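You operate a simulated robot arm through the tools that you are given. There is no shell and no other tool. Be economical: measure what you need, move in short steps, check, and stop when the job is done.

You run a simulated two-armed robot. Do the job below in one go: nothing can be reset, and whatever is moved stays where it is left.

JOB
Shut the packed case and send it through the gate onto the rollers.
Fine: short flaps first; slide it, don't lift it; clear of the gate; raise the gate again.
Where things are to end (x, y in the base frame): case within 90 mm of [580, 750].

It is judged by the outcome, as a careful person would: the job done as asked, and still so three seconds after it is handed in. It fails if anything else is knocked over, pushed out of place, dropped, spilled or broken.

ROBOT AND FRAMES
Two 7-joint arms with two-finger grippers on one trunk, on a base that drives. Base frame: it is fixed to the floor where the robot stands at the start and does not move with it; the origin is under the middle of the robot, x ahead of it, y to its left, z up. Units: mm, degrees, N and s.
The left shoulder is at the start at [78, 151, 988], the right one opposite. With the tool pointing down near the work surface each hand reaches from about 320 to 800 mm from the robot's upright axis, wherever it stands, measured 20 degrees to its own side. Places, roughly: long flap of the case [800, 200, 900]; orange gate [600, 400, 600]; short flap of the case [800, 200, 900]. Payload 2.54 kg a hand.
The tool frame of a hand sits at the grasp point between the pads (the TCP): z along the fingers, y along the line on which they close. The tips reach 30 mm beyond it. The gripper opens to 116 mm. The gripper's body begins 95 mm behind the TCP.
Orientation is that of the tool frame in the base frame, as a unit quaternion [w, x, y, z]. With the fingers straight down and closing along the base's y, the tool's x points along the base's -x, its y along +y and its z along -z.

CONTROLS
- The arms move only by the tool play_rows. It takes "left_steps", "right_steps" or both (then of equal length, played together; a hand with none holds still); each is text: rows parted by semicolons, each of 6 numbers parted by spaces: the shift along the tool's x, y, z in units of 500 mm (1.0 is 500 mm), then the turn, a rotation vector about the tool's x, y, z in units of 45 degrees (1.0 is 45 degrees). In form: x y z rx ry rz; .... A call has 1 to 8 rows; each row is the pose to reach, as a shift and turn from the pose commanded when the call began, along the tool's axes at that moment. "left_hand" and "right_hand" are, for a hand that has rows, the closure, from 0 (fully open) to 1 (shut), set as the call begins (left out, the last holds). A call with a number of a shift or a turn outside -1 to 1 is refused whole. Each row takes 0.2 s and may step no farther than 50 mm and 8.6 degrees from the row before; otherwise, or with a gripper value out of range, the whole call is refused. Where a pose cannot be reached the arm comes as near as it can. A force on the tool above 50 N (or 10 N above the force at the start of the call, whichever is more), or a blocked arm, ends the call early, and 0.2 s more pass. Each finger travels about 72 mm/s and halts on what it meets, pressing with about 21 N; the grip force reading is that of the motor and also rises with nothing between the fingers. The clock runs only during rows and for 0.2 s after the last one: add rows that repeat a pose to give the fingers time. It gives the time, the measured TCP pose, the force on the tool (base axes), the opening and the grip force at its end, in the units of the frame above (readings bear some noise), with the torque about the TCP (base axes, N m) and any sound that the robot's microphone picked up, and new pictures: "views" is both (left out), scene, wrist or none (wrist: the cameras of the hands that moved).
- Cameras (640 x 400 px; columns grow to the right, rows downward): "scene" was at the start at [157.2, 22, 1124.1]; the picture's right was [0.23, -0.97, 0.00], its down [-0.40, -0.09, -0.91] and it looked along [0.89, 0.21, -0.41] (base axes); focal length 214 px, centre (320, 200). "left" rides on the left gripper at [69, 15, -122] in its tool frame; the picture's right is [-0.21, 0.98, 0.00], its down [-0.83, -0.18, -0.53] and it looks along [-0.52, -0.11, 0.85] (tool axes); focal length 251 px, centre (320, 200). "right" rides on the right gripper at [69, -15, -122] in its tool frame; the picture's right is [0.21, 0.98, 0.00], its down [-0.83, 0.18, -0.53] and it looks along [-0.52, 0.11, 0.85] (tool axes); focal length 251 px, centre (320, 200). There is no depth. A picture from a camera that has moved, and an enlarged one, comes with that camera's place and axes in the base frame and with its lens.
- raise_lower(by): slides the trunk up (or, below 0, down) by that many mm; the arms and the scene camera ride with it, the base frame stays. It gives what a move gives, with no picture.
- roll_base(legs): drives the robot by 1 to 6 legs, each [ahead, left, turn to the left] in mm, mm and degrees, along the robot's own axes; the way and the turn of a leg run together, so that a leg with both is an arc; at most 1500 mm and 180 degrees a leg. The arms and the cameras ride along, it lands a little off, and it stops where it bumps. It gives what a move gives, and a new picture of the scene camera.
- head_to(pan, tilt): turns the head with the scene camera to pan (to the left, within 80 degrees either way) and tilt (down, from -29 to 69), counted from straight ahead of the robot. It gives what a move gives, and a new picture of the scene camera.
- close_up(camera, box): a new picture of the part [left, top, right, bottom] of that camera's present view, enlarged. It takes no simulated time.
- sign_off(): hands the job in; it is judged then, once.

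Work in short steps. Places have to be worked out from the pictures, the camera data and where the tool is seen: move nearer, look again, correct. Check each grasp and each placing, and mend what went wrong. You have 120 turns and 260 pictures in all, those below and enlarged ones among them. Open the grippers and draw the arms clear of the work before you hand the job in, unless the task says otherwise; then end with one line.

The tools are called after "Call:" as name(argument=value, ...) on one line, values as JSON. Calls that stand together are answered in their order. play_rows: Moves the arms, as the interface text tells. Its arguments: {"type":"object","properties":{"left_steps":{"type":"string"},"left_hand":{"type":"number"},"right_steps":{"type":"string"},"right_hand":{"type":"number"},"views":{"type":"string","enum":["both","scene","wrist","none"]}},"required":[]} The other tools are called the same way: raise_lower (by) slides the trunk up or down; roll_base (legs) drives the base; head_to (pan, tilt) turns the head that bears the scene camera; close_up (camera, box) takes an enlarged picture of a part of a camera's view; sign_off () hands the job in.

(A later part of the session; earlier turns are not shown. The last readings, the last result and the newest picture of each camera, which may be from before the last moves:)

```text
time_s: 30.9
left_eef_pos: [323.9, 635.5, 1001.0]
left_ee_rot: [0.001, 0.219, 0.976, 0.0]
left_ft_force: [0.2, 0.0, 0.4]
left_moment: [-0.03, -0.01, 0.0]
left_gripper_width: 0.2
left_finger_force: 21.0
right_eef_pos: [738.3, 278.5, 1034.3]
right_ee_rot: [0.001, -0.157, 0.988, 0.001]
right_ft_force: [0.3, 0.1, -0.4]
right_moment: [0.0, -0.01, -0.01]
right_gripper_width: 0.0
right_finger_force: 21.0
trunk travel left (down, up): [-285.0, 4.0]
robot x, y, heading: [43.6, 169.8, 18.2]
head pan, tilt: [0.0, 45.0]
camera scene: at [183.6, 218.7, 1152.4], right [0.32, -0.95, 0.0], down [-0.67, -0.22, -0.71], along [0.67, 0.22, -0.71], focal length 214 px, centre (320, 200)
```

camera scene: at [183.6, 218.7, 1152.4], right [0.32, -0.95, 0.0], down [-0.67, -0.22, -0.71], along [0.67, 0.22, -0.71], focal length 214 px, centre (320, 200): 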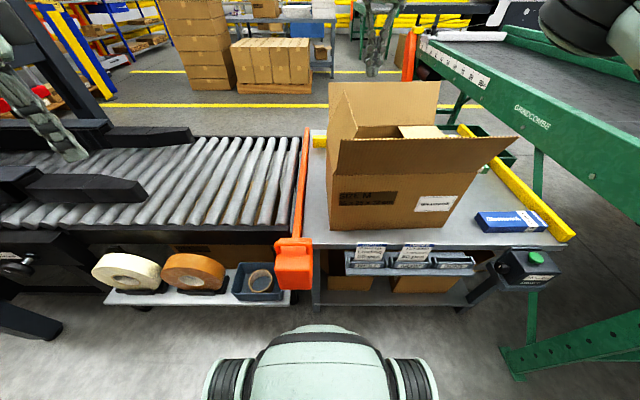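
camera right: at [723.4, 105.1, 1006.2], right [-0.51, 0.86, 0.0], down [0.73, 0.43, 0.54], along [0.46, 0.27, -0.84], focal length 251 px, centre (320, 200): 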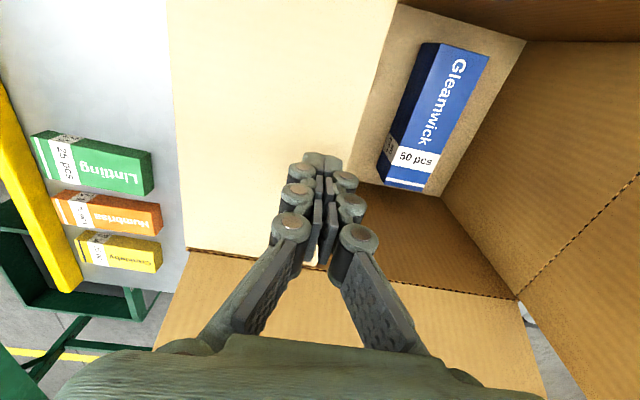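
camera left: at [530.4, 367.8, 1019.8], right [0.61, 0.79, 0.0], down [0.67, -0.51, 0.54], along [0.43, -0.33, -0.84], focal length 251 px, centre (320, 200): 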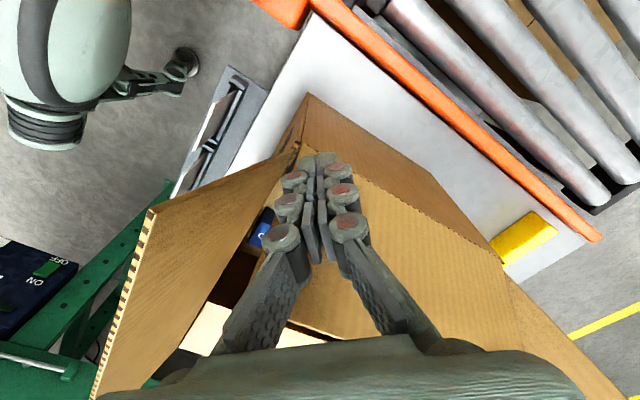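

The right hand is at (F 692, L 31, z 1034). I take it over the left flap to L≈165 and down outside it.

Call:
play_rows(right_steps="0 0.09 0 0 0 0; 0 0.18 0 0 0 0; 0 0.27 0 0 0 0; 0 0.275 0.1 0 0 0; 0 0.275 0.195 0 0 0; 0 0.275 0.285 0 0 0", views="both")

```text
time_s: 32.3
left_eef_pos: [324.5, 635.4, 1000.7]
left_ee_rot: [0.0, 0.219, 0.976, 0.0]
left_ft_force: [-0.2, -0.3, -0.2]
left_moment: [-0.02, 0.01, -0.02]
left_gripper_width: 0.2
left_finger_force: 20.9
right_eef_pos: [700.6, 410.2, 888.2]
right_ee_rot: [0.001, -0.158, 0.987, 0.001]
right_ft_force: [-0.2, 0.5, -0.2]
right_moment: [0.03, 0.03, -0.02]
right_gripper_width: 0.0
right_finger_force: 21.3
right hand out of reach, approached as far as the arm can: row 3
trunk travel left (down, up): [-285.0, 4.0]
robot x, y, heading: [43.4, 171.0, 18.5]
head pan, tilt: [0.0, 45.0]
camera scene: at [184.2, 218.5, 1152.4], right [0.32, -0.95, 0.0], down [-0.67, -0.22, -0.71], along [0.67, 0.22, -0.71], focal length 214 px, centre (320, 200)
camera right: at [639.2, 375.0, 1010.4], right [-0.51, 0.86, 0.0], down [0.73, 0.43, 0.54], along [0.46, 0.27, -0.84], focal length 251 px, centre (320, 200)
```

scene: 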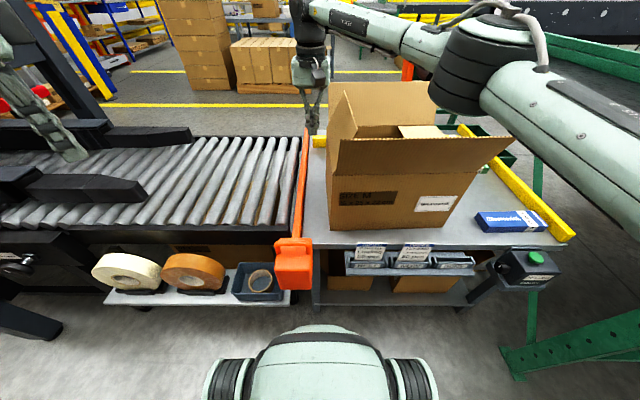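
right: 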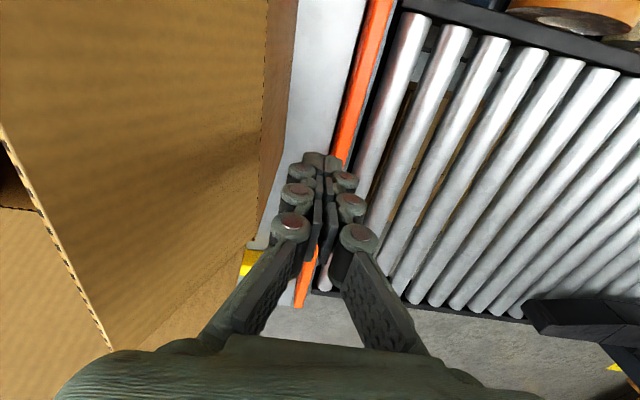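

The hand is outside the left flap at L≈168. Sweep inward and slightly down.

Call:
play_rows(right_steps="0 -0.045 0 0 0 0; 0 -0.09 0 0 0 0; 0 -0.135 0 0 0 0; 0 -0.18 0 0 0 0; 0 -0.22 0.005 0 0 0; 0 -0.26 0.012 0 0 0; 0 -0.29 0.022 0 0 0; 0 -0.31 0.03 0 0 0", views="both")

```text
time_s: 34.1
left_eef_pos: [325.2, 635.2, 1000.9]
left_ee_rot: [0.001, 0.218, 0.976, 0.0]
left_ft_force: [-0.2, 0.3, 0.1]
left_moment: [0.01, -0.02, -0.01]
left_gripper_width: 0.0
left_finger_force: 21.5
right_eef_pos: [743.3, 264.1, 875.1]
right_ee_rot: [0.001, -0.158, 0.987, 0.001]
right_ft_force: [0.2, -0.3, 1.1]
right_moment: [0.01, 0.0, 0.0]
right_gripper_width: 0.0
right_finger_force: 21.2
trunk travel left (down, up): [-285.0, 4.0]
robot x, y, heading: [43.0, 171.3, 18.4]
head pan, tilt: [0.0, 45.0]
camera scene: at [183.8, 218.4, 1152.4], right [0.32, -0.95, 0.0], down [-0.67, -0.22, -0.71], along [0.67, 0.22, -0.71], focal length 214 px, centre (320, 200)
camera right: at [682.7, 229.5, 996.9], right [-0.51, 0.86, 0.0], down [0.73, 0.43, 0.54], along [0.46, 0.27, -0.84], focal length 251 px, centre (320, 200)
```

scene: 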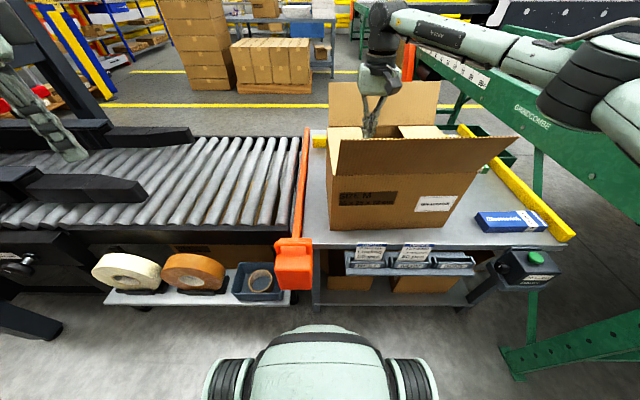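
right: 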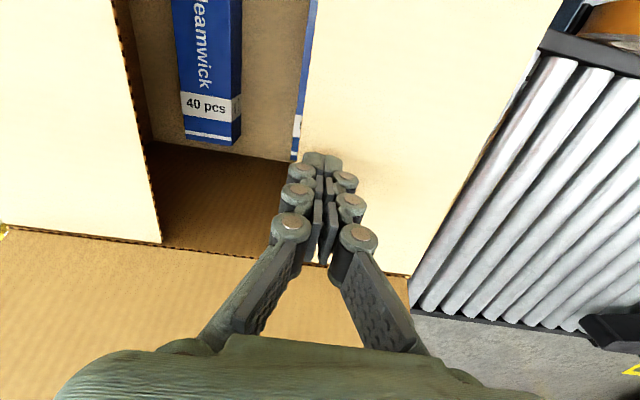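

Both short flaps are folded in. Next I lift the right hand clear and turn it 90° so the fingers straddle along F, which lets the outer finger reach behind the back flap.

Call:
play_rows(right_steps="0 0 -0.09 0 0 0; 0 0 -0.18 0 0 0; 0 0 -0.26 0 0 0; 0 0 -0.27 0 0 -0.18; 0 0 -0.27 0 0 -0.36; 0 0 -0.27 0 0 -0.54; 0 0 -0.27 0 0 -0.72; 0 0 -0.27 0 0 -0.9", right_hand=1, views="none")

Call:
play_rows(right_steps="0 0 0 0 0 -0.18; 0 0 0 0 0 -0.36; 0 0 0 0 0 -0.54; 0 0 0 0 0 -0.72; 0 0 0 0 0 -0.9; 0 0 0 0 0 -1", right_hand=0, views="both")

```text
time_s: 35.9
left_eef_pos: [324.7, 634.9, 1000.8]
left_ee_rot: [0.001, 0.219, 0.976, -0.001]
left_ft_force: [0.1, 0.1, 1.5]
left_moment: [-0.02, 0.01, 0.03]
left_gripper_width: 0.0
left_finger_force: 21.3
right_eef_pos: [742.9, 261.8, 1011.9]
right_ee_rot: [0.002, -0.363, 0.932, 0.0]
right_ft_force: [0.7, 0.7, -0.2]
right_moment: [-0.02, -0.03, -0.02]
right_gripper_width: 0.0
right_finger_force: 20.5
right hand out of reach, approached as far as the arm can: row 7, 8
trunk travel left (down, up): [-285.0, 4.0]
robot x, y, heading: [39.8, 169.2, 18.6]
head pan, tilt: [0.0, 45.0]
```

```text
time_s: 37.3
left_eef_pos: [325.1, 637.7, 999.8]
left_ee_rot: [0.001, 0.217, 0.976, -0.002]
left_ft_force: [0.8, 0.5, -0.2]
left_moment: [-0.04, 0.05, 0.01]
left_gripper_width: 0.0
left_finger_force: 21.2
right_eef_pos: [538.3, 283.0, 1005.9]
right_ee_rot: [0.003, -0.678, 0.735, -0.002]
right_ft_force: [-0.6, 0.9, -0.4]
right_moment: [-0.03, 0.04, -0.04]
right_gripper_width: 115.9
right_finger_force: 0.2
right hand out of reach, approached as far as the arm can: row 1, 2, 3, 4, 5, 6
trunk travel left (down, up): [-285.0, 4.0]
robot x, y, heading: [43.0, 170.0, 18.4]
head pan, tilt: [0.0, 45.0]
camera scene: at [184.2, 220.2, 1152.2], right [0.32, -0.95, 0.0], down [-0.67, -0.22, -0.71], along [0.67, 0.22, -0.71], focal length 214 px, centre (320, 200)
camera right: at [546.5, 214.9, 1126.6], right [-0.99, -0.13, -0.01], down [-0.12, 0.84, 0.54], along [-0.07, 0.53, -0.84], focal length 251 px, centre (320, 200)
```

scene: 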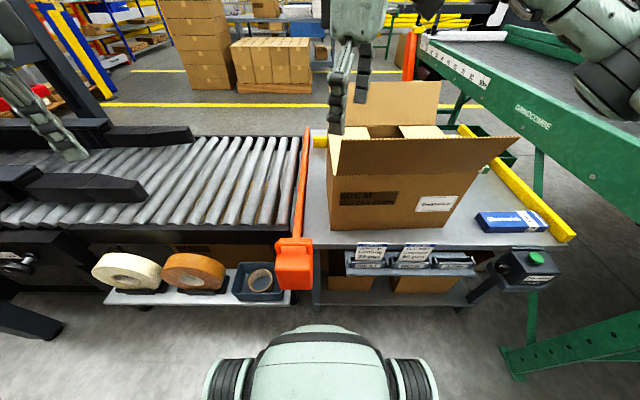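
right: 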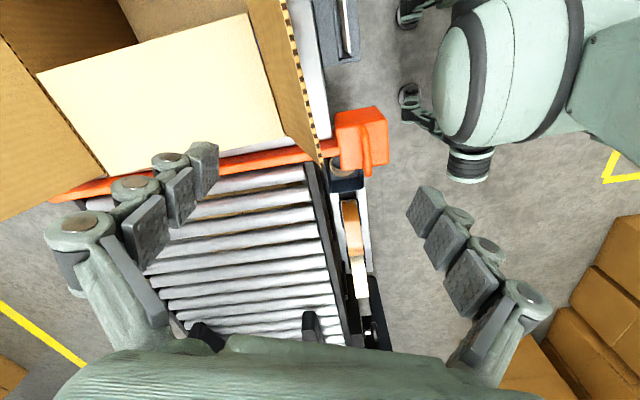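

Turning that way pulls the arm back; the other direction should be the free one. I turn back the other way in place.

Call:
play_rows(right_steps="0 0 0 0 0 0.18; 0 0 0 0 0 0.36; 0 0 0 0 0 0.54; 0 0 0 0 0 0.72; 0 0 0 0 0 0.9; 0 0 0 0 0 1", views="none")

Call:
play_rows(right_steps="0 0 0 0 0 0.18; 0 0 0 0 0 0.36; 0 0 0 0 0 0.54; 0 0 0 0 0 0.72; 0 0 0 0 0 0.9; 0 0 0 0 0 1", views="none")

Call:
play_rows(right_steps="0 0 0 0 0 0.18; 0 0 0 0 0 0.36; 0 0 0 0 0 0.54; 0 0 0 0 0 0.72; 0 0 0 0 0 0.9; 0 0 0 0 0 1", views="none")

```text
time_s: 38.7
left_eef_pos: [325.3, 636.2, 1001.1]
left_ee_rot: [0.001, 0.219, 0.976, 0.0]
left_ft_force: [0.0, -0.7, 0.0]
left_moment: [-0.02, 0.0, 0.0]
left_gripper_width: 0.1
left_finger_force: 21.7
right_eef_pos: [539.0, 281.0, 999.0]
right_ee_rot: [0.002, -0.361, 0.933, 0.0]
right_ft_force: [0.2, 0.1, 0.5]
right_moment: [-0.01, 0.03, -0.01]
right_gripper_width: 116.0
right_finger_force: 0.1
trunk travel left (down, up): [-285.0, 4.0]
robot x, y, heading: [43.1, 173.6, 18.1]
head pan, tilt: [0.0, 45.0]
```

```text
time_s: 40.1
left_eef_pos: [325.0, 636.2, 1001.6]
left_ee_rot: [0.002, 0.219, 0.976, -0.001]
left_ft_force: [0.5, -1.1, -1.0]
left_moment: [0.01, -0.01, 0.0]
left_gripper_width: 0.0
left_finger_force: 20.7
right_eef_pos: [539.0, 281.9, 997.6]
right_ee_rot: [0.001, 0.024, 1.0, 0.001]
right_ft_force: [-0.4, -0.2, -0.1]
right_moment: [-0.01, 0.0, -0.03]
right_gripper_width: 116.2
right_finger_force: 0.0
trunk travel left (down, up): [-285.0, 4.0]
robot x, y, heading: [41.1, 167.1, 18.5]
head pan, tilt: [0.0, 45.0]
```

```text
time_s: 41.5
left_eef_pos: [324.5, 635.9, 1000.5]
left_ee_rot: [0.003, 0.219, 0.976, 0.0]
left_ft_force: [-0.7, -0.5, 0.4]
left_moment: [-0.02, 0.0, -0.01]
left_gripper_width: 0.0
left_finger_force: 21.2
right_eef_pos: [540.9, 280.6, 998.3]
right_ee_rot: [0.001, 0.405, 0.914, 0.002]
right_ft_force: [-0.2, -0.3, -0.3]
right_moment: [-0.02, 0.03, -0.02]
right_gripper_width: 116.2
right_finger_force: 0.0
trunk travel left (down, up): [-285.0, 4.0]
robot x, y, heading: [41.1, 171.3, 18.3]
head pan, tilt: [0.0, 45.0]
```

The hand now turns freely. I finish the turn to 90° and look steeply down to judge the clearance between the base and the shelf before driving any nearer.

Call:
play_rows(right_steps="0 0 0 0 0 0.18; 0 0 0 0 0 0.36; 0 0 0 0 0 0.53", views="none")

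Call:
head_to(pan=0, tilt=68)

```text
time_s: 42.3
left_eef_pos: [324.8, 635.8, 1001.2]
left_ee_rot: [0.003, 0.218, 0.976, -0.001]
left_ft_force: [0.4, 0.2, -0.9]
left_moment: [0.0, 0.0, -0.03]
left_gripper_width: 0.0
left_finger_force: 20.7
right_eef_pos: [540.3, 280.7, 996.9]
right_ee_rot: [0.0, 0.585, 0.811, 0.001]
right_ft_force: [-0.4, -0.8, 1.0]
right_moment: [-0.01, -0.01, 0.01]
right_gripper_width: 115.8
right_finger_force: 0.0
trunk travel left (down, up): [-285.0, 4.0]
robot x, y, heading: [43.2, 172.2, 18.5]
head pan, tilt: [0.0, 45.0]
```

```text
time_s: 43.2
left_eef_pos: [324.8, 635.2, 1000.5]
left_ee_rot: [0.002, 0.219, 0.976, 0.0]
left_ft_force: [-0.1, -0.4, 0.4]
left_moment: [-0.03, 0.02, 0.01]
left_gripper_width: 0.0
left_finger_force: 21.1
right_eef_pos: [540.1, 281.2, 999.0]
right_ee_rot: [0.001, 0.583, 0.813, 0.002]
right_ft_force: [0.2, 0.0, 0.2]
right_moment: [0.02, 0.0, 0.02]
right_gripper_width: 116.0
right_finger_force: 0.0
trunk travel left (down, up): [-285.0, 4.0]
robot x, y, heading: [41.9, 168.5, 18.4]
head pan, tilt: [0.0, 68.0]
camera scene: at [160.6, 210.8, 1124.4], right [0.32, -0.95, 0.0], down [-0.88, -0.29, -0.38], along [0.36, 0.12, -0.93], focal length 214 px, centre (320, 200)
```

scene: 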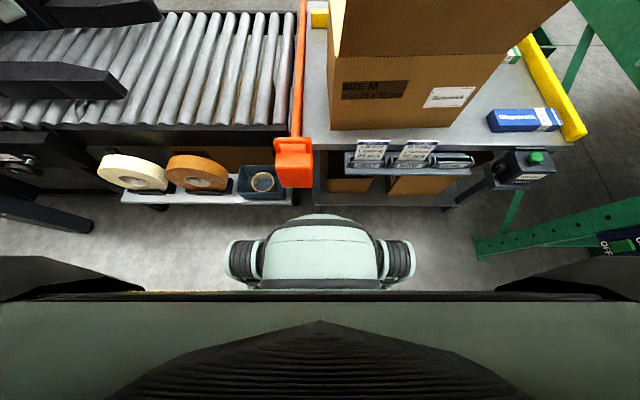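

I judge there is no safe room to drive nearer, so I tilt the right hand forward instead to gain reach. I move it above the case interior, fingers tilted about 40° ahead.

Call:
play_rows(right_steps="-0.035 0.03 -0.04 -0.113 0 0; -0.07 0.09 -0.05 -0.226 0 0; -0.105 0.15 -0.05 -0.339 0 0; -0.14 0.21 -0.05 -0.452 0 0; -0.175 0.275 -0.05 -0.565 0 0; -0.21 0.34 -0.05 -0.678 0 0; -0.245 0.405 -0.05 -0.79 0 0; -0.278 0.47 -0.05 -0.9 0 0", views="none")

Call:
head_to(pan=-5, tilt=35)

Call:
close_up(camera="right", box=[0, 0, 640, 400])

```text
time_s: 45.0
left_eef_pos: [325.1, 637.1, 999.7]
left_ee_rot: [0.0, 0.219, 0.976, 0.0]
left_ft_force: [0.4, -0.6, 0.7]
left_moment: [-0.01, 0.02, 0.0]
left_gripper_width: 0.0
left_finger_force: 21.4
right_eef_pos: [807.2, 223.6, 1020.9]
right_ee_rot: [0.203, 0.547, 0.761, 0.283]
right_ft_force: [0.4, -0.1, 0.7]
right_moment: [0.02, 0.03, 0.02]
right_gripper_width: 115.7
right_finger_force: 0.1
trunk travel left (down, up): [-285.0, 4.0]
robot x, y, heading: [44.3, 168.6, 18.7]
head pan, tilt: [0.0, 68.0]
```

```text
time_s: 45.9
left_eef_pos: [324.2, 636.7, 1001.1]
left_ee_rot: [0.002, 0.218, 0.976, -0.001]
left_ft_force: [-0.2, -0.2, -0.7]
left_moment: [0.02, 0.02, -0.01]
left_gripper_width: 0.3
left_finger_force: 21.2
right_eef_pos: [807.0, 224.5, 1021.2]
right_ee_rot: [0.202, 0.547, 0.762, 0.282]
right_ft_force: [0.1, -0.1, -0.3]
right_moment: [-0.01, 0.0, 0.0]
right_gripper_width: 116.3
right_finger_force: 0.1
trunk travel left (down, up): [-285.0, 4.0]
robot x, y, heading: [41.1, 171.7, 18.7]
head pan, tilt: [-5.0, 35.0]
camera scene: at [192.2, 213.3, 1167.2], right [0.23, -0.97, 0.0], down [-0.56, -0.13, -0.82], along [0.8, 0.19, -0.57], focal length 214 px, centre (320, 200)
```

scene: 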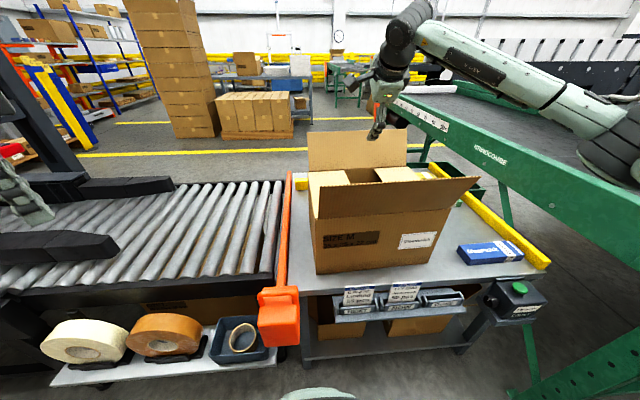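

```text
1.00 times, centred on (320, 200) of right (not enlarged: the box is as wide or as high as the picture)
camera zoom: at [698.6, 262.1, 1103.8], right [0.63, 0.44, 0.64], down [0.06, -0.85, 0.52], along [0.77, -0.29, -0.57], focal length 251 px, centre (320, 200)
```

zoom: 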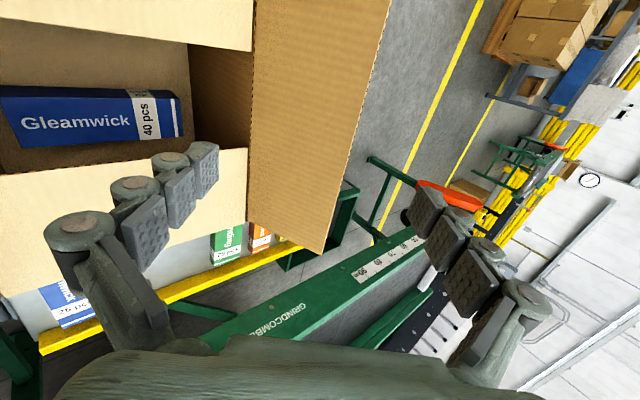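

The fingers straddle the back flap's plane with reach to spare. I move ahead and down so the outer finger goes behind the flap's top edge.

Call:
play_rows(right_steps="0 0.055 0.067 0 0 0; 0 0.111 0.134 0 0 0; 0 0.075 0.18 0 0 0; 0 0.04 0.23 0 0 0; 0 0.0 0.276 0 0 0", views="both")

```text
time_s: 47.1
left_eef_pos: [325.3, 635.7, 1000.1]
left_ee_rot: [0.001, 0.219, 0.976, 0.0]
left_ft_force: [0.6, 0.6, 0.1]
left_moment: [0.0, 0.03, 0.04]
left_gripper_width: 0.0
left_finger_force: 20.6
right_eef_pos: [890.2, 251.7, 917.9]
right_ee_rot: [0.201, 0.548, 0.762, 0.282]
right_ft_force: [-0.5, -0.1, 0.6]
right_moment: [-0.03, 0.0, 0.02]
right_gripper_width: 115.7
right_finger_force: 0.0
trunk travel left (down, up): [-285.0, 4.0]
robot x, y, heading: [41.7, 170.2, 18.2]
head pan, tilt: [-5.0, 35.0]
camera scene: at [192.5, 213.1, 1167.3], right [0.23, -0.97, 0.0], down [-0.56, -0.13, -0.82], along [0.8, 0.19, -0.57], focal length 214 px, centre (320, 200)
camera right: at [782.2, 289.1, 999.4], right [0.63, 0.44, 0.64], down [0.06, -0.85, 0.52], along [0.77, -0.29, -0.57], focal length 251 px, centre (320, 200)
```

scene: 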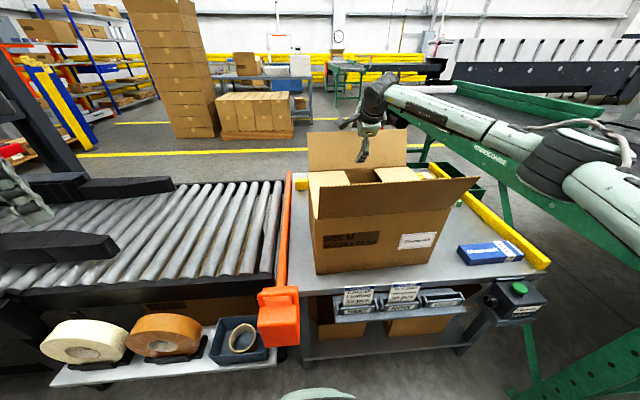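
right: 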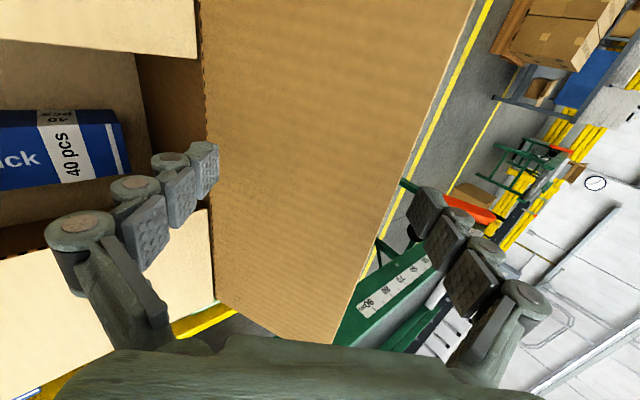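

The outer finger is just behind the flap's top edge. I pull back 100 mm to bring the flap past upright.

Call:
play_rows(right_steps="0 -0.03 -0.02 0 0 0; 0 -0.062 -0.048 0 0 0; 0 -0.092 -0.074 0 0 0; 0 -0.122 -0.1 0 0 0; 0 -0.155 -0.127 0 0 0", views="both")

```text
time_s: 48.3
left_eef_pos: [324.6, 636.0, 1001.3]
left_ee_rot: [0.002, 0.217, 0.976, 0.001]
left_ft_force: [0.2, -0.2, 0.3]
left_moment: [0.0, 0.01, 0.0]
left_gripper_width: 0.0
left_finger_force: 21.1
right_eef_pos: [794.4, 221.4, 915.6]
right_ee_rot: [0.201, 0.548, 0.762, 0.282]
right_ft_force: [0.7, 0.3, -0.4]
right_moment: [-0.01, 0.03, 0.01]
right_gripper_width: 115.9
right_finger_force: 0.1
trunk travel left (down, up): [-285.0, 4.0]
robot x, y, heading: [41.3, 169.6, 18.2]
head pan, tilt: [-5.0, 35.0]
camera scene: at [191.4, 213.0, 1167.3], right [0.23, -0.97, 0.0], down [-0.56, -0.13, -0.82], along [0.8, 0.19, -0.57], focal length 214 px, centre (320, 200)
camera right: at [687.1, 258.9, 998.9], right [0.64, 0.44, 0.63], down [0.07, -0.85, 0.52], along [0.77, -0.29, -0.57], focal length 251 px, centre (320, 200)
```

scene: 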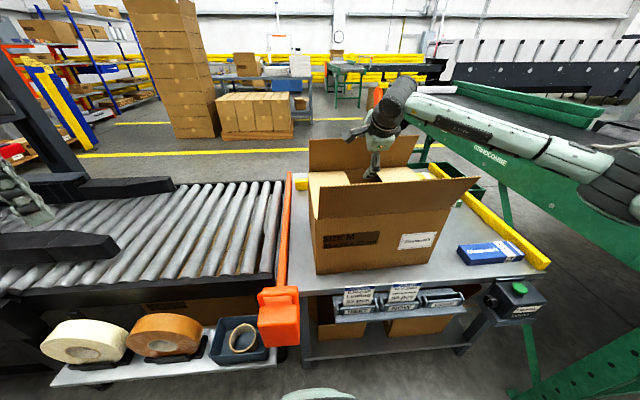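
right: 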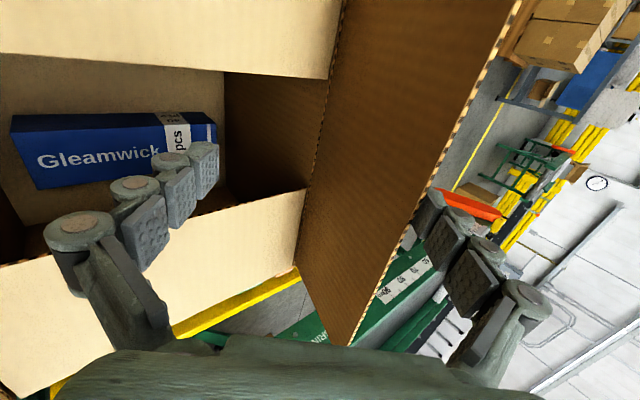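

The flap is about upright with the outer finger behind it. Now I untilt the hand while pulling back, so the outer fingertip folds it over.

Call:
play_rows(right_steps="0 -0.01 -0.01 0.15 0 0; 0 -0.02 -0.02 0.3 0 0; 0 -0.04 -0.02 0.45 0 0; 0 -0.06 -0.018 0.6 0 0; 0 -0.08 -0.016 0.75 0 0; 0 -0.098 -0.015 0.9 0 0", views="both")

```text
time_s: 49.7
left_eef_pos: [324.0, 636.3, 1000.5]
left_ee_rot: [0.001, 0.219, 0.976, -0.001]
left_ft_force: [-0.2, 1.4, -0.3]
left_moment: [0.01, 0.01, 0.01]
left_gripper_width: 0.2
left_finger_force: 21.5
right_eef_pos: [758.0, 208.0, 888.6]
right_ee_rot: [-0.002, 0.584, 0.812, 0.001]
right_ft_force: [0.9, 0.5, 0.9]
right_moment: [0.02, -0.02, 0.0]
right_gripper_width: 116.1
right_finger_force: 0.2
trunk travel left (down, up): [-285.0, 4.0]
robot x, y, heading: [41.3, 174.1, 18.5]
head pan, tilt: [-5.0, 35.0]
camera scene: at [192.3, 213.4, 1167.2], right [0.23, -0.97, 0.0], down [-0.56, -0.13, -0.82], along [0.8, 0.19, -0.57], focal length 214 px, centre (320, 200)
camera right: at [721.2, 269.4, 1009.8], right [0.86, 0.51, 0.0], down [0.44, -0.73, 0.53], along [0.27, -0.46, -0.85], focal length 251 px, centre (320, 200)
```

scene: 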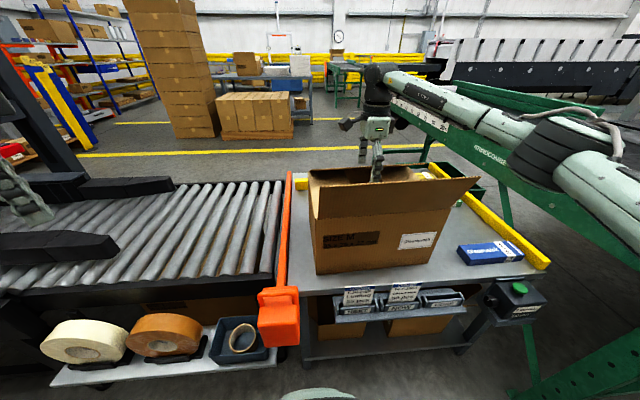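
right: 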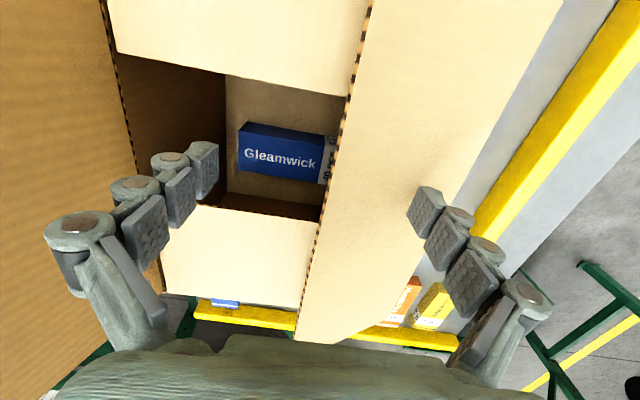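

The back flap is folded to a shallow angle. I lift, close the fingers, and press it down from above near its middle.

Call:
play_rows(right_steps="0 0 -0.08 0 0 0; 0 0 -0.16 0 0 0; 0 0 -0.18 0 0 0", views="none")

Call:
play_rows(right_steps="0 0.02 0 0 0 0; 0 0.03 0 0 0 0; 0 0.03 0 0 0 0; 0 0.03 0 0 0 0; 0 0.03 0.04 0 0 0; 0 0.03 0.1 0 0 0; 0 0.03 0.15 0 0 0; 0 0.03 0.19 0 0 0", right_hand=1, views="both")

```text
time_s: 50.5
left_eef_pos: [323.8, 636.9, 1001.7]
left_ee_rot: [0.002, 0.219, 0.976, 0.001]
left_ft_force: [-0.3, -0.4, -0.3]
left_moment: [0.03, -0.02, 0.02]
left_gripper_width: 0.0
left_finger_force: 21.3
right_eef_pos: [757.6, 207.9, 979.5]
right_ee_rot: [0.0, 0.583, 0.812, 0.001]
right_ft_force: [-0.1, -0.3, 0.5]
right_moment: [0.0, 0.03, 0.0]
right_gripper_width: 116.0
right_finger_force: 0.0
trunk travel left (down, up): [-285.0, 4.0]
robot x, y, heading: [44.0, 171.2, 18.5]
head pan, tilt: [-5.0, 35.0]
```

```text
time_s: 52.3
left_eef_pos: [324.7, 636.3, 1001.2]
left_ee_rot: [0.001, 0.219, 0.976, 0.0]
left_ft_force: [-0.7, 0.1, 0.4]
left_moment: [-0.02, 0.0, 0.0]
left_gripper_width: 0.0
left_finger_force: 20.9
right_eef_pos: [771.0, 212.9, 885.4]
right_ee_rot: [0.0, 0.584, 0.812, 0.002]
right_ft_force: [0.0, 0.0, 0.0]
right_moment: [-0.01, 0.0, -0.01]
right_gripper_width: 0.1
right_finger_force: 20.8
trunk travel left (down, up): [-285.0, 4.0]
robot x, y, heading: [43.7, 170.2, 18.4]
head pan, tilt: [-5.0, 35.0]
camera scene: at [192.4, 213.2, 1167.2], right [0.23, -0.97, 0.0], down [-0.56, -0.13, -0.82], along [0.8, 0.19, -0.57], focal length 214 px, centre (320, 200)
camera right: at [735.1, 274.8, 1006.5], right [0.86, 0.51, 0.0], down [0.43, -0.73, 0.53], along [0.28, -0.46, -0.85], focal length 251 px, centre (320, 200)
```

scene: 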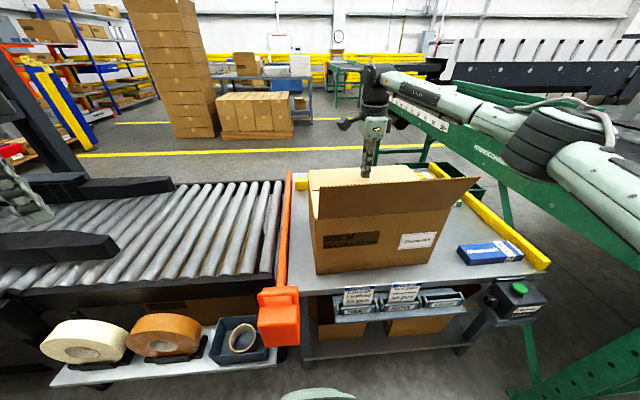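
right: 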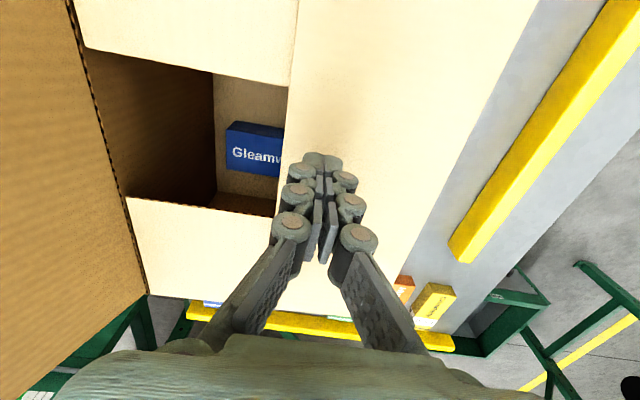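

The flap is almost flat. I press another 15 mm, watching the force.

Call:
play_rows(right_steps="0 0 0.01 0 0 0; 0 0 0.02 0 0 0; 0 0 0.03 0 0 0", views="none")

```text
time_s: 53.1
left_eef_pos: [324.3, 635.2, 1001.4]
left_ee_rot: [0.001, 0.22, 0.976, -0.001]
left_ft_force: [0.4, -0.3, -0.2]
left_moment: [0.0, -0.03, 0.0]
left_gripper_width: 0.0
left_finger_force: 20.6
right_eef_pos: [771.1, 213.7, 869.3]
right_ee_rot: [0.0, 0.583, 0.812, 0.002]
right_ft_force: [-0.7, -0.1, 0.0]
right_moment: [0.03, 0.03, 0.02]
right_gripper_width: 0.2
right_finger_force: 20.8
trunk travel left (down, up): [-285.0, 4.0]
robot x, y, heading: [42.2, 169.7, 18.5]
head pan, tilt: [-5.0, 35.0]
```

Back flap flat to within a few mm. Next the front flap: lift, come back to the robot side of it.

Call:
play_rows(right_steps="0 0 -0.09 0 0 0; 0 0 -0.18 0 0 0; 0 0 -0.265 0 0 0; 0 -0.095 -0.265 0 0 0; 0 -0.19 -0.265 0 0 0; 0 -0.285 -0.265 0 0 0; 0 -0.38 -0.265 0 0 0; 0 -0.47 -0.265 0 0 0", views="both")

```text
time_s: 54.9
left_eef_pos: [324.4, 636.0, 1000.0]
left_ee_rot: [0.001, 0.219, 0.976, -0.001]
left_ft_force: [-0.9, 0.9, -0.3]
left_moment: [-0.02, -0.03, -0.03]
left_gripper_width: 0.3
left_finger_force: 21.1
right_eef_pos: [549.1, 137.2, 1005.7]
right_ee_rot: [0.0, 0.584, 0.812, 0.002]
right_ft_force: [-0.8, -1.0, -0.6]
right_moment: [0.0, 0.01, 0.01]
right_gripper_width: 0.0
right_finger_force: 20.8
trunk travel left (down, up): [-285.0, 4.0]
robot x, y, heading: [41.6, 170.5, 18.5]
head pan, tilt: [-5.0, 35.0]
camera scene: at [191.8, 213.0, 1167.4], right [0.23, -0.97, 0.0], down [-0.56, -0.13, -0.82], along [0.8, 0.19, -0.57], focal length 214 px, centre (320, 200)
camera right: at [512.2, 198.1, 1127.2], right [0.86, 0.51, 0.0], down [0.43, -0.73, 0.53], along [0.28, -0.46, -0.85], focal length 251 px, centre (320, 200)
```

scene: 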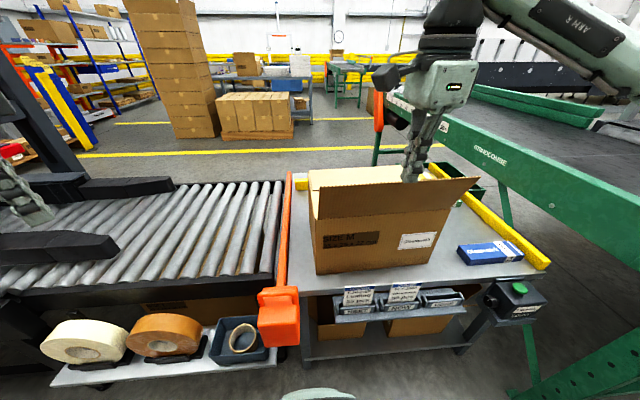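
right: 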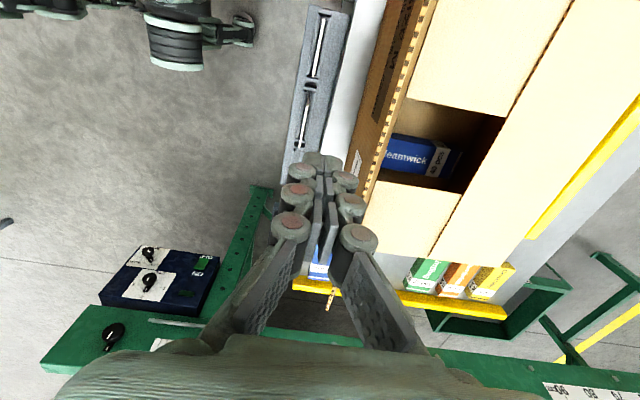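

Clear of the front flap on the robot side. Descend, then push ahead.

Call:
play_rows(right_steps="0 0 0.07 0 0 0; 0 0 0.14 0 0 0; 0 0 0.21 0 0 0", views="wrist")

```text
time_s: 55.7
left_eef_pos: [324.0, 636.1, 1001.4]
left_ee_rot: [0.0, 0.219, 0.976, 0.0]
left_ft_force: [-0.7, 0.2, -0.1]
left_moment: [0.01, -0.03, 0.02]
left_gripper_width: 0.1
left_finger_force: 20.9
right_eef_pos: [548.0, 138.1, 898.7]
right_ee_rot: [0.0, 0.584, 0.812, 0.001]
right_ft_force: [-0.8, 0.1, 0.3]
right_moment: [0.01, 0.0, 0.01]
right_gripper_width: 0.2
right_finger_force: 21.0
trunk travel left (down, up): [-285.0, 4.0]
robot x, y, heading: [45.0, 168.6, 18.3]
head pan, tilt: [-5.0, 35.0]
camera right: at [512.5, 199.7, 1020.6], right [0.86, 0.51, 0.0], down [0.43, -0.73, 0.53], along [0.28, -0.46, -0.85], focal length 251 px, centre (320, 200)
```

right: 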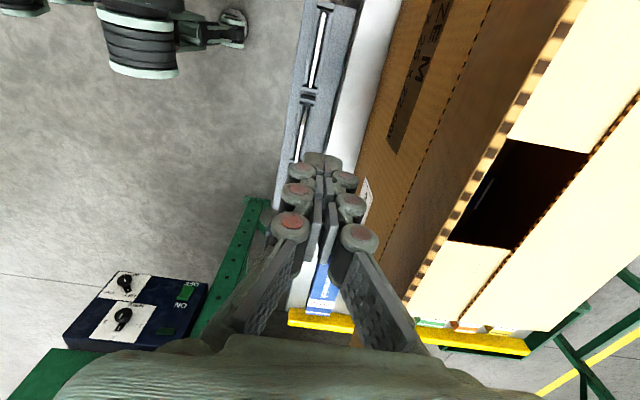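

Good, the finger is on the robot side of the flap. Push ahead and slightly down.

Call:
play_rows(right_steps="0 0.05 0 0 0 0; 0 0.1 0 0 0 0; 0 0.15 0 0 0 0; 0 0.2 0 0 0 0; 0 0.25 0 0 0 0; 0 0.29 0.01 0 0 0; 0 0.325 0.025 0 0 0; 0 0.345 0.035 0 0 0", views="both")

```text
time_s: 57.5
left_eef_pos: [324.3, 637.2, 1000.7]
left_ee_rot: [0.003, 0.219, 0.976, -0.001]
left_ft_force: [-0.2, -0.1, -0.2]
left_moment: [0.02, 0.01, -0.01]
left_gripper_width: 0.0
left_finger_force: 21.1
right_eef_pos: [711.5, 192.5, 879.6]
right_ee_rot: [0.001, 0.583, 0.812, 0.002]
right_ft_force: [0.4, -0.3, -0.4]
right_moment: [0.04, 0.01, 0.02]
right_gripper_width: 0.0
right_finger_force: 21.0
trunk travel left (down, up): [-285.0, 4.0]
robot x, y, heading: [44.2, 171.8, 18.5]
head pan, tilt: [-5.0, 35.0]
camera scene: at [192.3, 213.3, 1167.2], right [0.23, -0.97, 0.0], down [-0.56, -0.13, -0.82], along [0.8, 0.19, -0.57], focal length 214 px, centre (320, 200)
camera right: at [674.6, 253.9, 1000.9], right [0.86, 0.52, 0.0], down [0.43, -0.73, 0.53], along [0.28, -0.46, -0.85], focal length 251 px, centre (320, 200)
```

scene: 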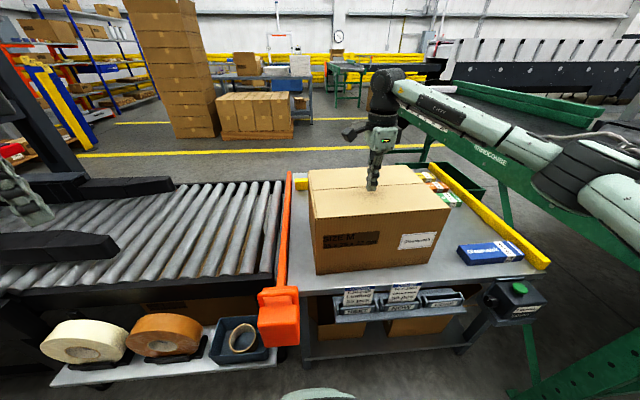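
right: 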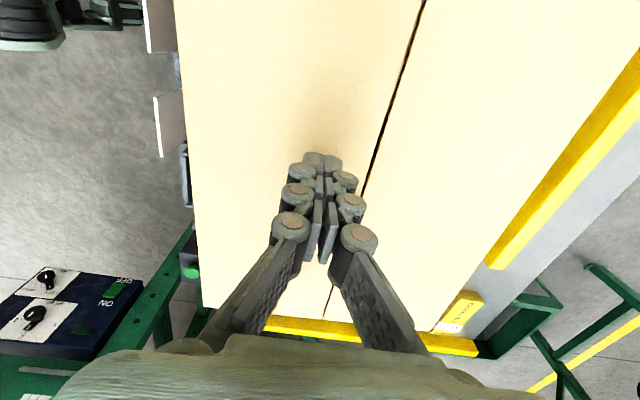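

The front flap is nearly flat. Press it down fully.

Call:
play_rows(right_steps="0 0 0.01 0 0 0; 0 0 0.02 0 0 0; 0 0 0.028 0 0 0; 0 0 0.034 0 0 0", views="none")

Call:
close_up(camera="scene", box=[240, 130, 480, 280])

Call:
close_up(camera="scene", box=[220, 170, 380, 350])

```text
time_s: 58.5
left_eef_pos: [323.3, 636.0, 1003.0]
left_ee_rot: [0.002, 0.219, 0.976, 0.0]
left_ft_force: [0.6, -0.1, 0.9]
left_moment: [-0.01, 0.02, -0.01]
left_gripper_width: 0.0
left_finger_force: 20.9
right_eef_pos: [711.5, 191.7, 866.3]
right_ee_rot: [0.002, 0.585, 0.811, 0.004]
right_ft_force: [1.4, -3.5, 24.0]
right_moment: [-0.12, -0.01, 0.1]
right_gripper_width: 5.9
right_finger_force: 21.2
trunk travel left (down, up): [-285.0, 4.0]
robot x, y, heading: [41.3, 168.8, 18.6]
head pan, tilt: [-5.0, 35.0]
```

```text
2.67 times, centred on (360, 205) of scene
camera zoom: at [190.2, 212.9, 1168.1], right [0.23, -0.97, 0.0], down [-0.56, -0.13, -0.82], along [0.8, 0.19, -0.57], focal length 572 px, centre (213, 187)
```

zoom: 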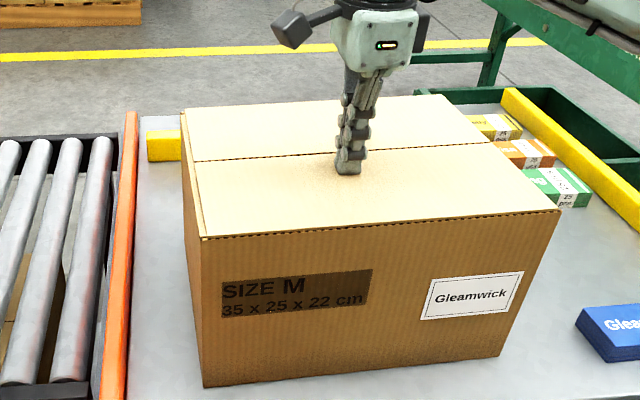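

```text
2.22 times, centred on (300, 260) of scene
camera zoom: at [190.2, 212.9, 1168.1], right [0.23, -0.97, 0.0], down [-0.56, -0.13, -0.82], along [0.8, 0.19, -0.57], focal length 477 px, centre (364, 67)
```

zoom: 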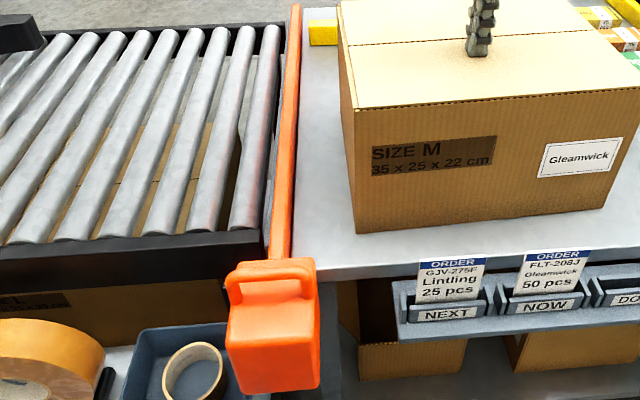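

The case is shut flat (24 N of press, no spring-back seen). I raise the right hand and study the gate and its handle closely.

Call:
play_rows(right_steps="0 0 -0.08 0 0 0; 0 0 -0.16 0 0 0; 0 0 -0.24 0 0 0", views="none")

Call:
head_to(pan=10, tilt=50)

Call:
close_up(camera="scene", box=[280, 160, 400, 260])

Call:
close_up(camera="left", box=[0, 0, 640, 400])

```text
time_s: 59.3
left_eef_pos: [323.6, 636.4, 1000.0]
left_ee_rot: [0.002, 0.219, 0.976, -0.001]
left_ft_force: [0.6, -0.9, 0.6]
left_moment: [0.02, 0.01, 0.01]
left_gripper_width: 0.0
left_finger_force: 21.0
right_eef_pos: [711.2, 193.3, 983.7]
right_ee_rot: [0.001, 0.584, 0.812, 0.001]
right_ft_force: [-0.4, 0.2, -0.1]
right_moment: [0.01, 0.0, 0.02]
right_gripper_width: 0.1
right_finger_force: 21.2
trunk travel left (down, up): [-285.0, 4.0]
robot x, y, heading: [38.4, 169.7, 18.1]
head pan, tilt: [-5.0, 35.0]
```

```text
time_s: 60.1
left_eef_pos: [323.5, 637.1, 1000.6]
left_ee_rot: [0.001, 0.219, 0.976, 0.0]
left_ft_force: [0.0, 0.2, 0.3]
left_moment: [0.01, 0.0, -0.02]
left_gripper_width: 0.1
left_finger_force: 21.2
right_eef_pos: [711.4, 193.3, 983.4]
right_ee_rot: [0.0, 0.583, 0.812, 0.002]
right_ft_force: [-0.5, -0.2, 0.2]
right_moment: [0.03, 0.02, 0.03]
right_gripper_width: 0.2
right_finger_force: 21.3
trunk travel left (down, up): [-285.0, 4.0]
robot x, y, heading: [43.2, 170.8, 18.5]
head pan, tilt: [10.0, 50.0]
camera scene: at [174.3, 229.4, 1145.6], right [0.48, -0.88, 0.0], down [-0.67, -0.36, -0.64], along [0.57, 0.31, -0.77], focal length 214 px, centre (320, 200)
```

scene: 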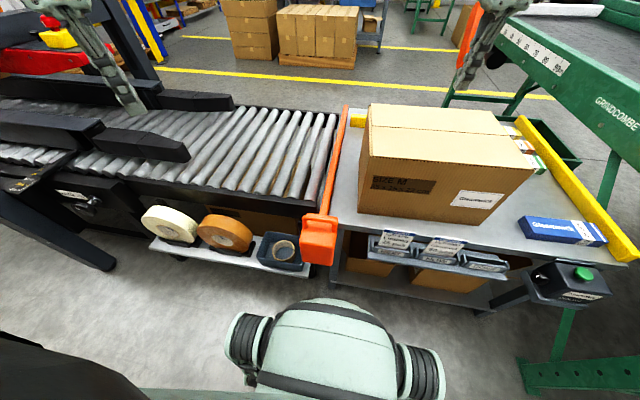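

```text
4.00 times, centred on (340, 210) of scene
camera zoom: at [174.3, 229.4, 1145.6], right [0.48, -0.88, 0.0], down [-0.67, -0.36, -0.64], along [0.57, 0.31, -0.77], focal length 858 px, centre (240, 160)
```

zoom: 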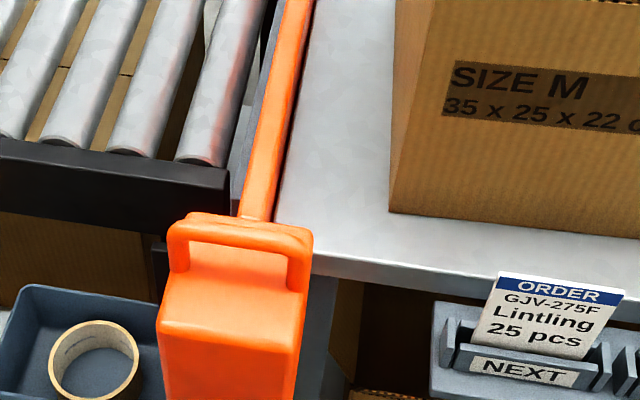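

```text
1.00 times, centred on (320, 200) of left (not enlarged: the box is as wide or as high as the picture)
camera zoom: at [267.9, 679.0, 1122.1], right [0.61, 0.79, 0.0], down [0.67, -0.52, 0.54], along [0.42, -0.33, -0.84], focal length 251 px, centre (320, 200)
```

zoom: 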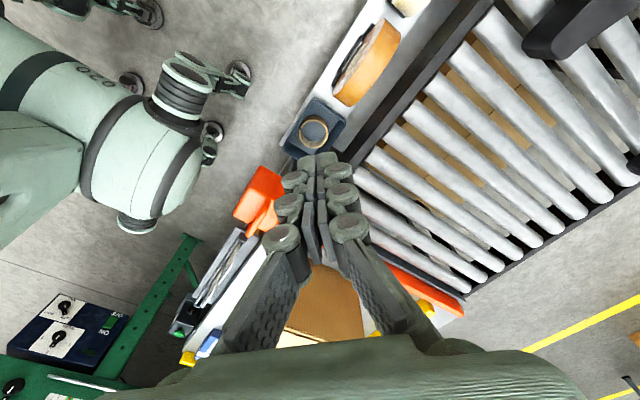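

Triangulating: the gate bar is at L≈213 with its top at z≈660 (about 45 above the bench), so it is raised. The handle loop's top is near base [448, 378, 710], running along L. I turn the left hand so its fingers close along F to grip that loop.

Call:
play_rows(left_steps="0 0 0 0 0 -0.18; 0 0 0 0 0 -0.36; 0 0 0 0 0 -0.54; 0 0 0 0 0 -0.72; 0 0 0 0 0 -0.9; 0 0 0 0 0 -1", left_hand=0, views="none")

Call:
play_rows(left_steps="0 0 0 0 0 -0.18; 0 0 0 0 0 -0.36; 0 0 0 0 0 -0.54; 0 0 0 0 0 -0.72; 0 0 0 0 0 -0.9; 0 0 0 0 0 -1", views="none")

Call:
play_rows(left_steps="0 0 0 0 0 -0.18; 0 0 0 0 0 -0.36; 0 0 0 0 0 -0.54; 0 0 0 0 0 -0.72; 0 0 0 0 0 -0.9; 0 0 0 0 0 -0.98", views="wrist")

```text
time_s: 61.5
left_eef_pos: [324.8, 635.4, 1000.2]
left_ee_rot: [0.001, -0.172, 0.985, 0.0]
left_ft_force: [0.1, 0.5, 0.1]
left_moment: [0.0, 0.02, -0.01]
left_gripper_width: 115.9
left_finger_force: 0.0
right_eef_pos: [711.6, 193.7, 982.4]
right_ee_rot: [0.001, 0.584, 0.812, 0.002]
right_ft_force: [0.8, 0.9, 0.7]
right_moment: [-0.03, 0.01, 0.0]
right_gripper_width: 0.0
right_finger_force: 20.9
trunk travel left (down, up): [-285.0, 4.0]
robot x, y, heading: [42.5, 170.9, 18.4]
head pan, tilt: [10.0, 50.0]
```

```text
time_s: 62.9
left_eef_pos: [324.5, 634.9, 1001.6]
left_ee_rot: [0.0, -0.536, 0.844, 0.0]
left_ft_force: [0.0, 0.6, 0.0]
left_moment: [0.02, 0.0, -0.03]
left_gripper_width: 115.9
left_finger_force: 0.1
right_eef_pos: [711.0, 195.0, 983.3]
right_ee_rot: [0.0, 0.583, 0.812, 0.001]
right_ft_force: [0.6, -0.1, 0.4]
right_moment: [0.04, 0.01, 0.02]
right_gripper_width: 0.0
right_finger_force: 21.0
trunk travel left (down, up): [-285.0, 4.0]
robot x, y, heading: [42.6, 169.2, 18.2]
head pan, tilt: [10.0, 50.0]
```

```text
time_s: 64.3
left_eef_pos: [324.2, 638.0, 1001.0]
left_ee_rot: [0.001, 0.814, -0.581, 0.001]
left_ft_force: [0.6, 0.0, 0.4]
left_moment: [-0.01, -0.02, -0.01]
left_gripper_width: 115.9
left_finger_force: 0.0
right_eef_pos: [712.4, 193.0, 982.7]
right_ee_rot: [0.001, 0.584, 0.812, 0.002]
right_ft_force: [-0.1, 0.6, 0.3]
right_moment: [0.01, 0.02, 0.03]
right_gripper_width: 0.2
right_finger_force: 20.9
trunk travel left (down, up): [-285.0, 4.0]
robot x, y, heading: [40.1, 171.7, 18.4]
head pan, tilt: [10.0, 50.0]
camera left: at [332.4, 566.1, 1122.2], right [-0.99, -0.11, 0.0], down [-0.1, 0.84, 0.53], along [-0.06, 0.53, -0.85], focal length 251 px, centre (320, 200)
```

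left: 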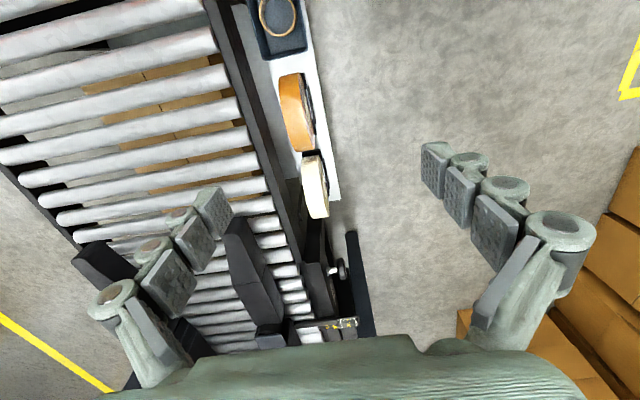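

The left hand now closes along F. I move it over the handle at z≈850 and look.

Call:
play_rows(left_steps="0.081 -0.01 0.03 0 0 0; 0.162 -0.02 0.06 0 0 0; 0.243 -0.03 0.1 0 0 0; 0.324 -0.04 0.15 0 0 0; 0.405 -0.05 0.19 0 0 0; 0.486 -0.06 0.23 0 0 0; 0.568 -0.072 0.265 0 0 0; 0.568 -0.072 0.3 0 0 0", views="both")

```text
time_s: 66.1
left_eef_pos: [447.9, 381.7, 851.4]
left_ee_rot: [-0.001, 0.814, -0.58, 0.003]
left_ft_force: [0.4, 0.1, 0.6]
left_moment: [0.01, 0.01, 0.0]
left_gripper_width: 116.0
left_finger_force: 0.0
right_eef_pos: [712.1, 192.7, 983.0]
right_ee_rot: [0.0, 0.584, 0.812, 0.001]
right_ft_force: [0.4, -0.8, 0.2]
right_moment: [-0.03, 0.02, 0.01]
right_gripper_width: 0.3
right_finger_force: 21.1
trunk travel left (down, up): [-285.0, 4.0]
robot x, y, heading: [41.9, 171.2, 18.5]
head pan, tilt: [10.0, 50.0]
camera scene: at [173.9, 229.4, 1145.6], right [0.48, -0.88, 0.0], down [-0.67, -0.36, -0.64], along [0.57, 0.31, -0.77], focal length 214 px, centre (320, 200)
camera left: at [455.3, 310.7, 973.2], right [-0.99, -0.11, -0.01], down [-0.1, 0.84, 0.53], along [-0.06, 0.53, -0.85], focal length 251 px, centre (320, 200)
```

scene: 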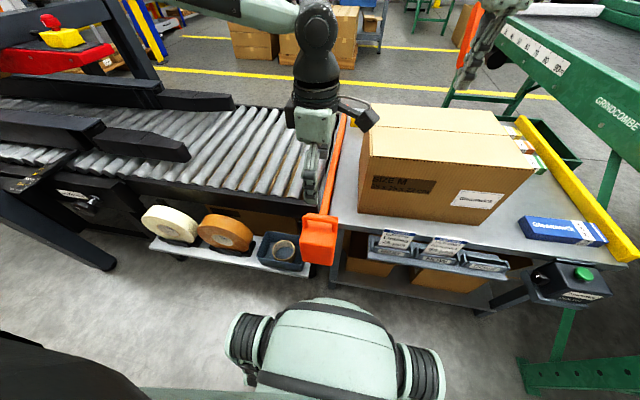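
left: 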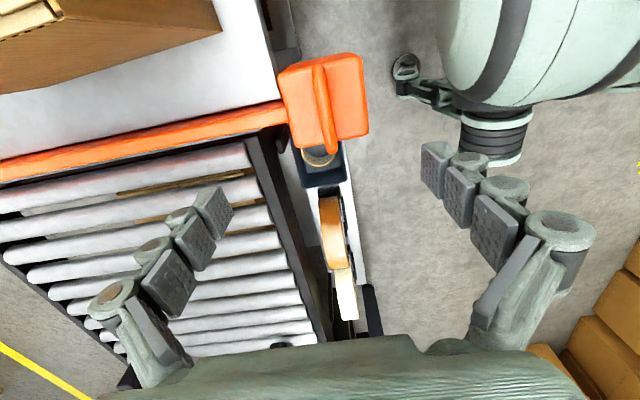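

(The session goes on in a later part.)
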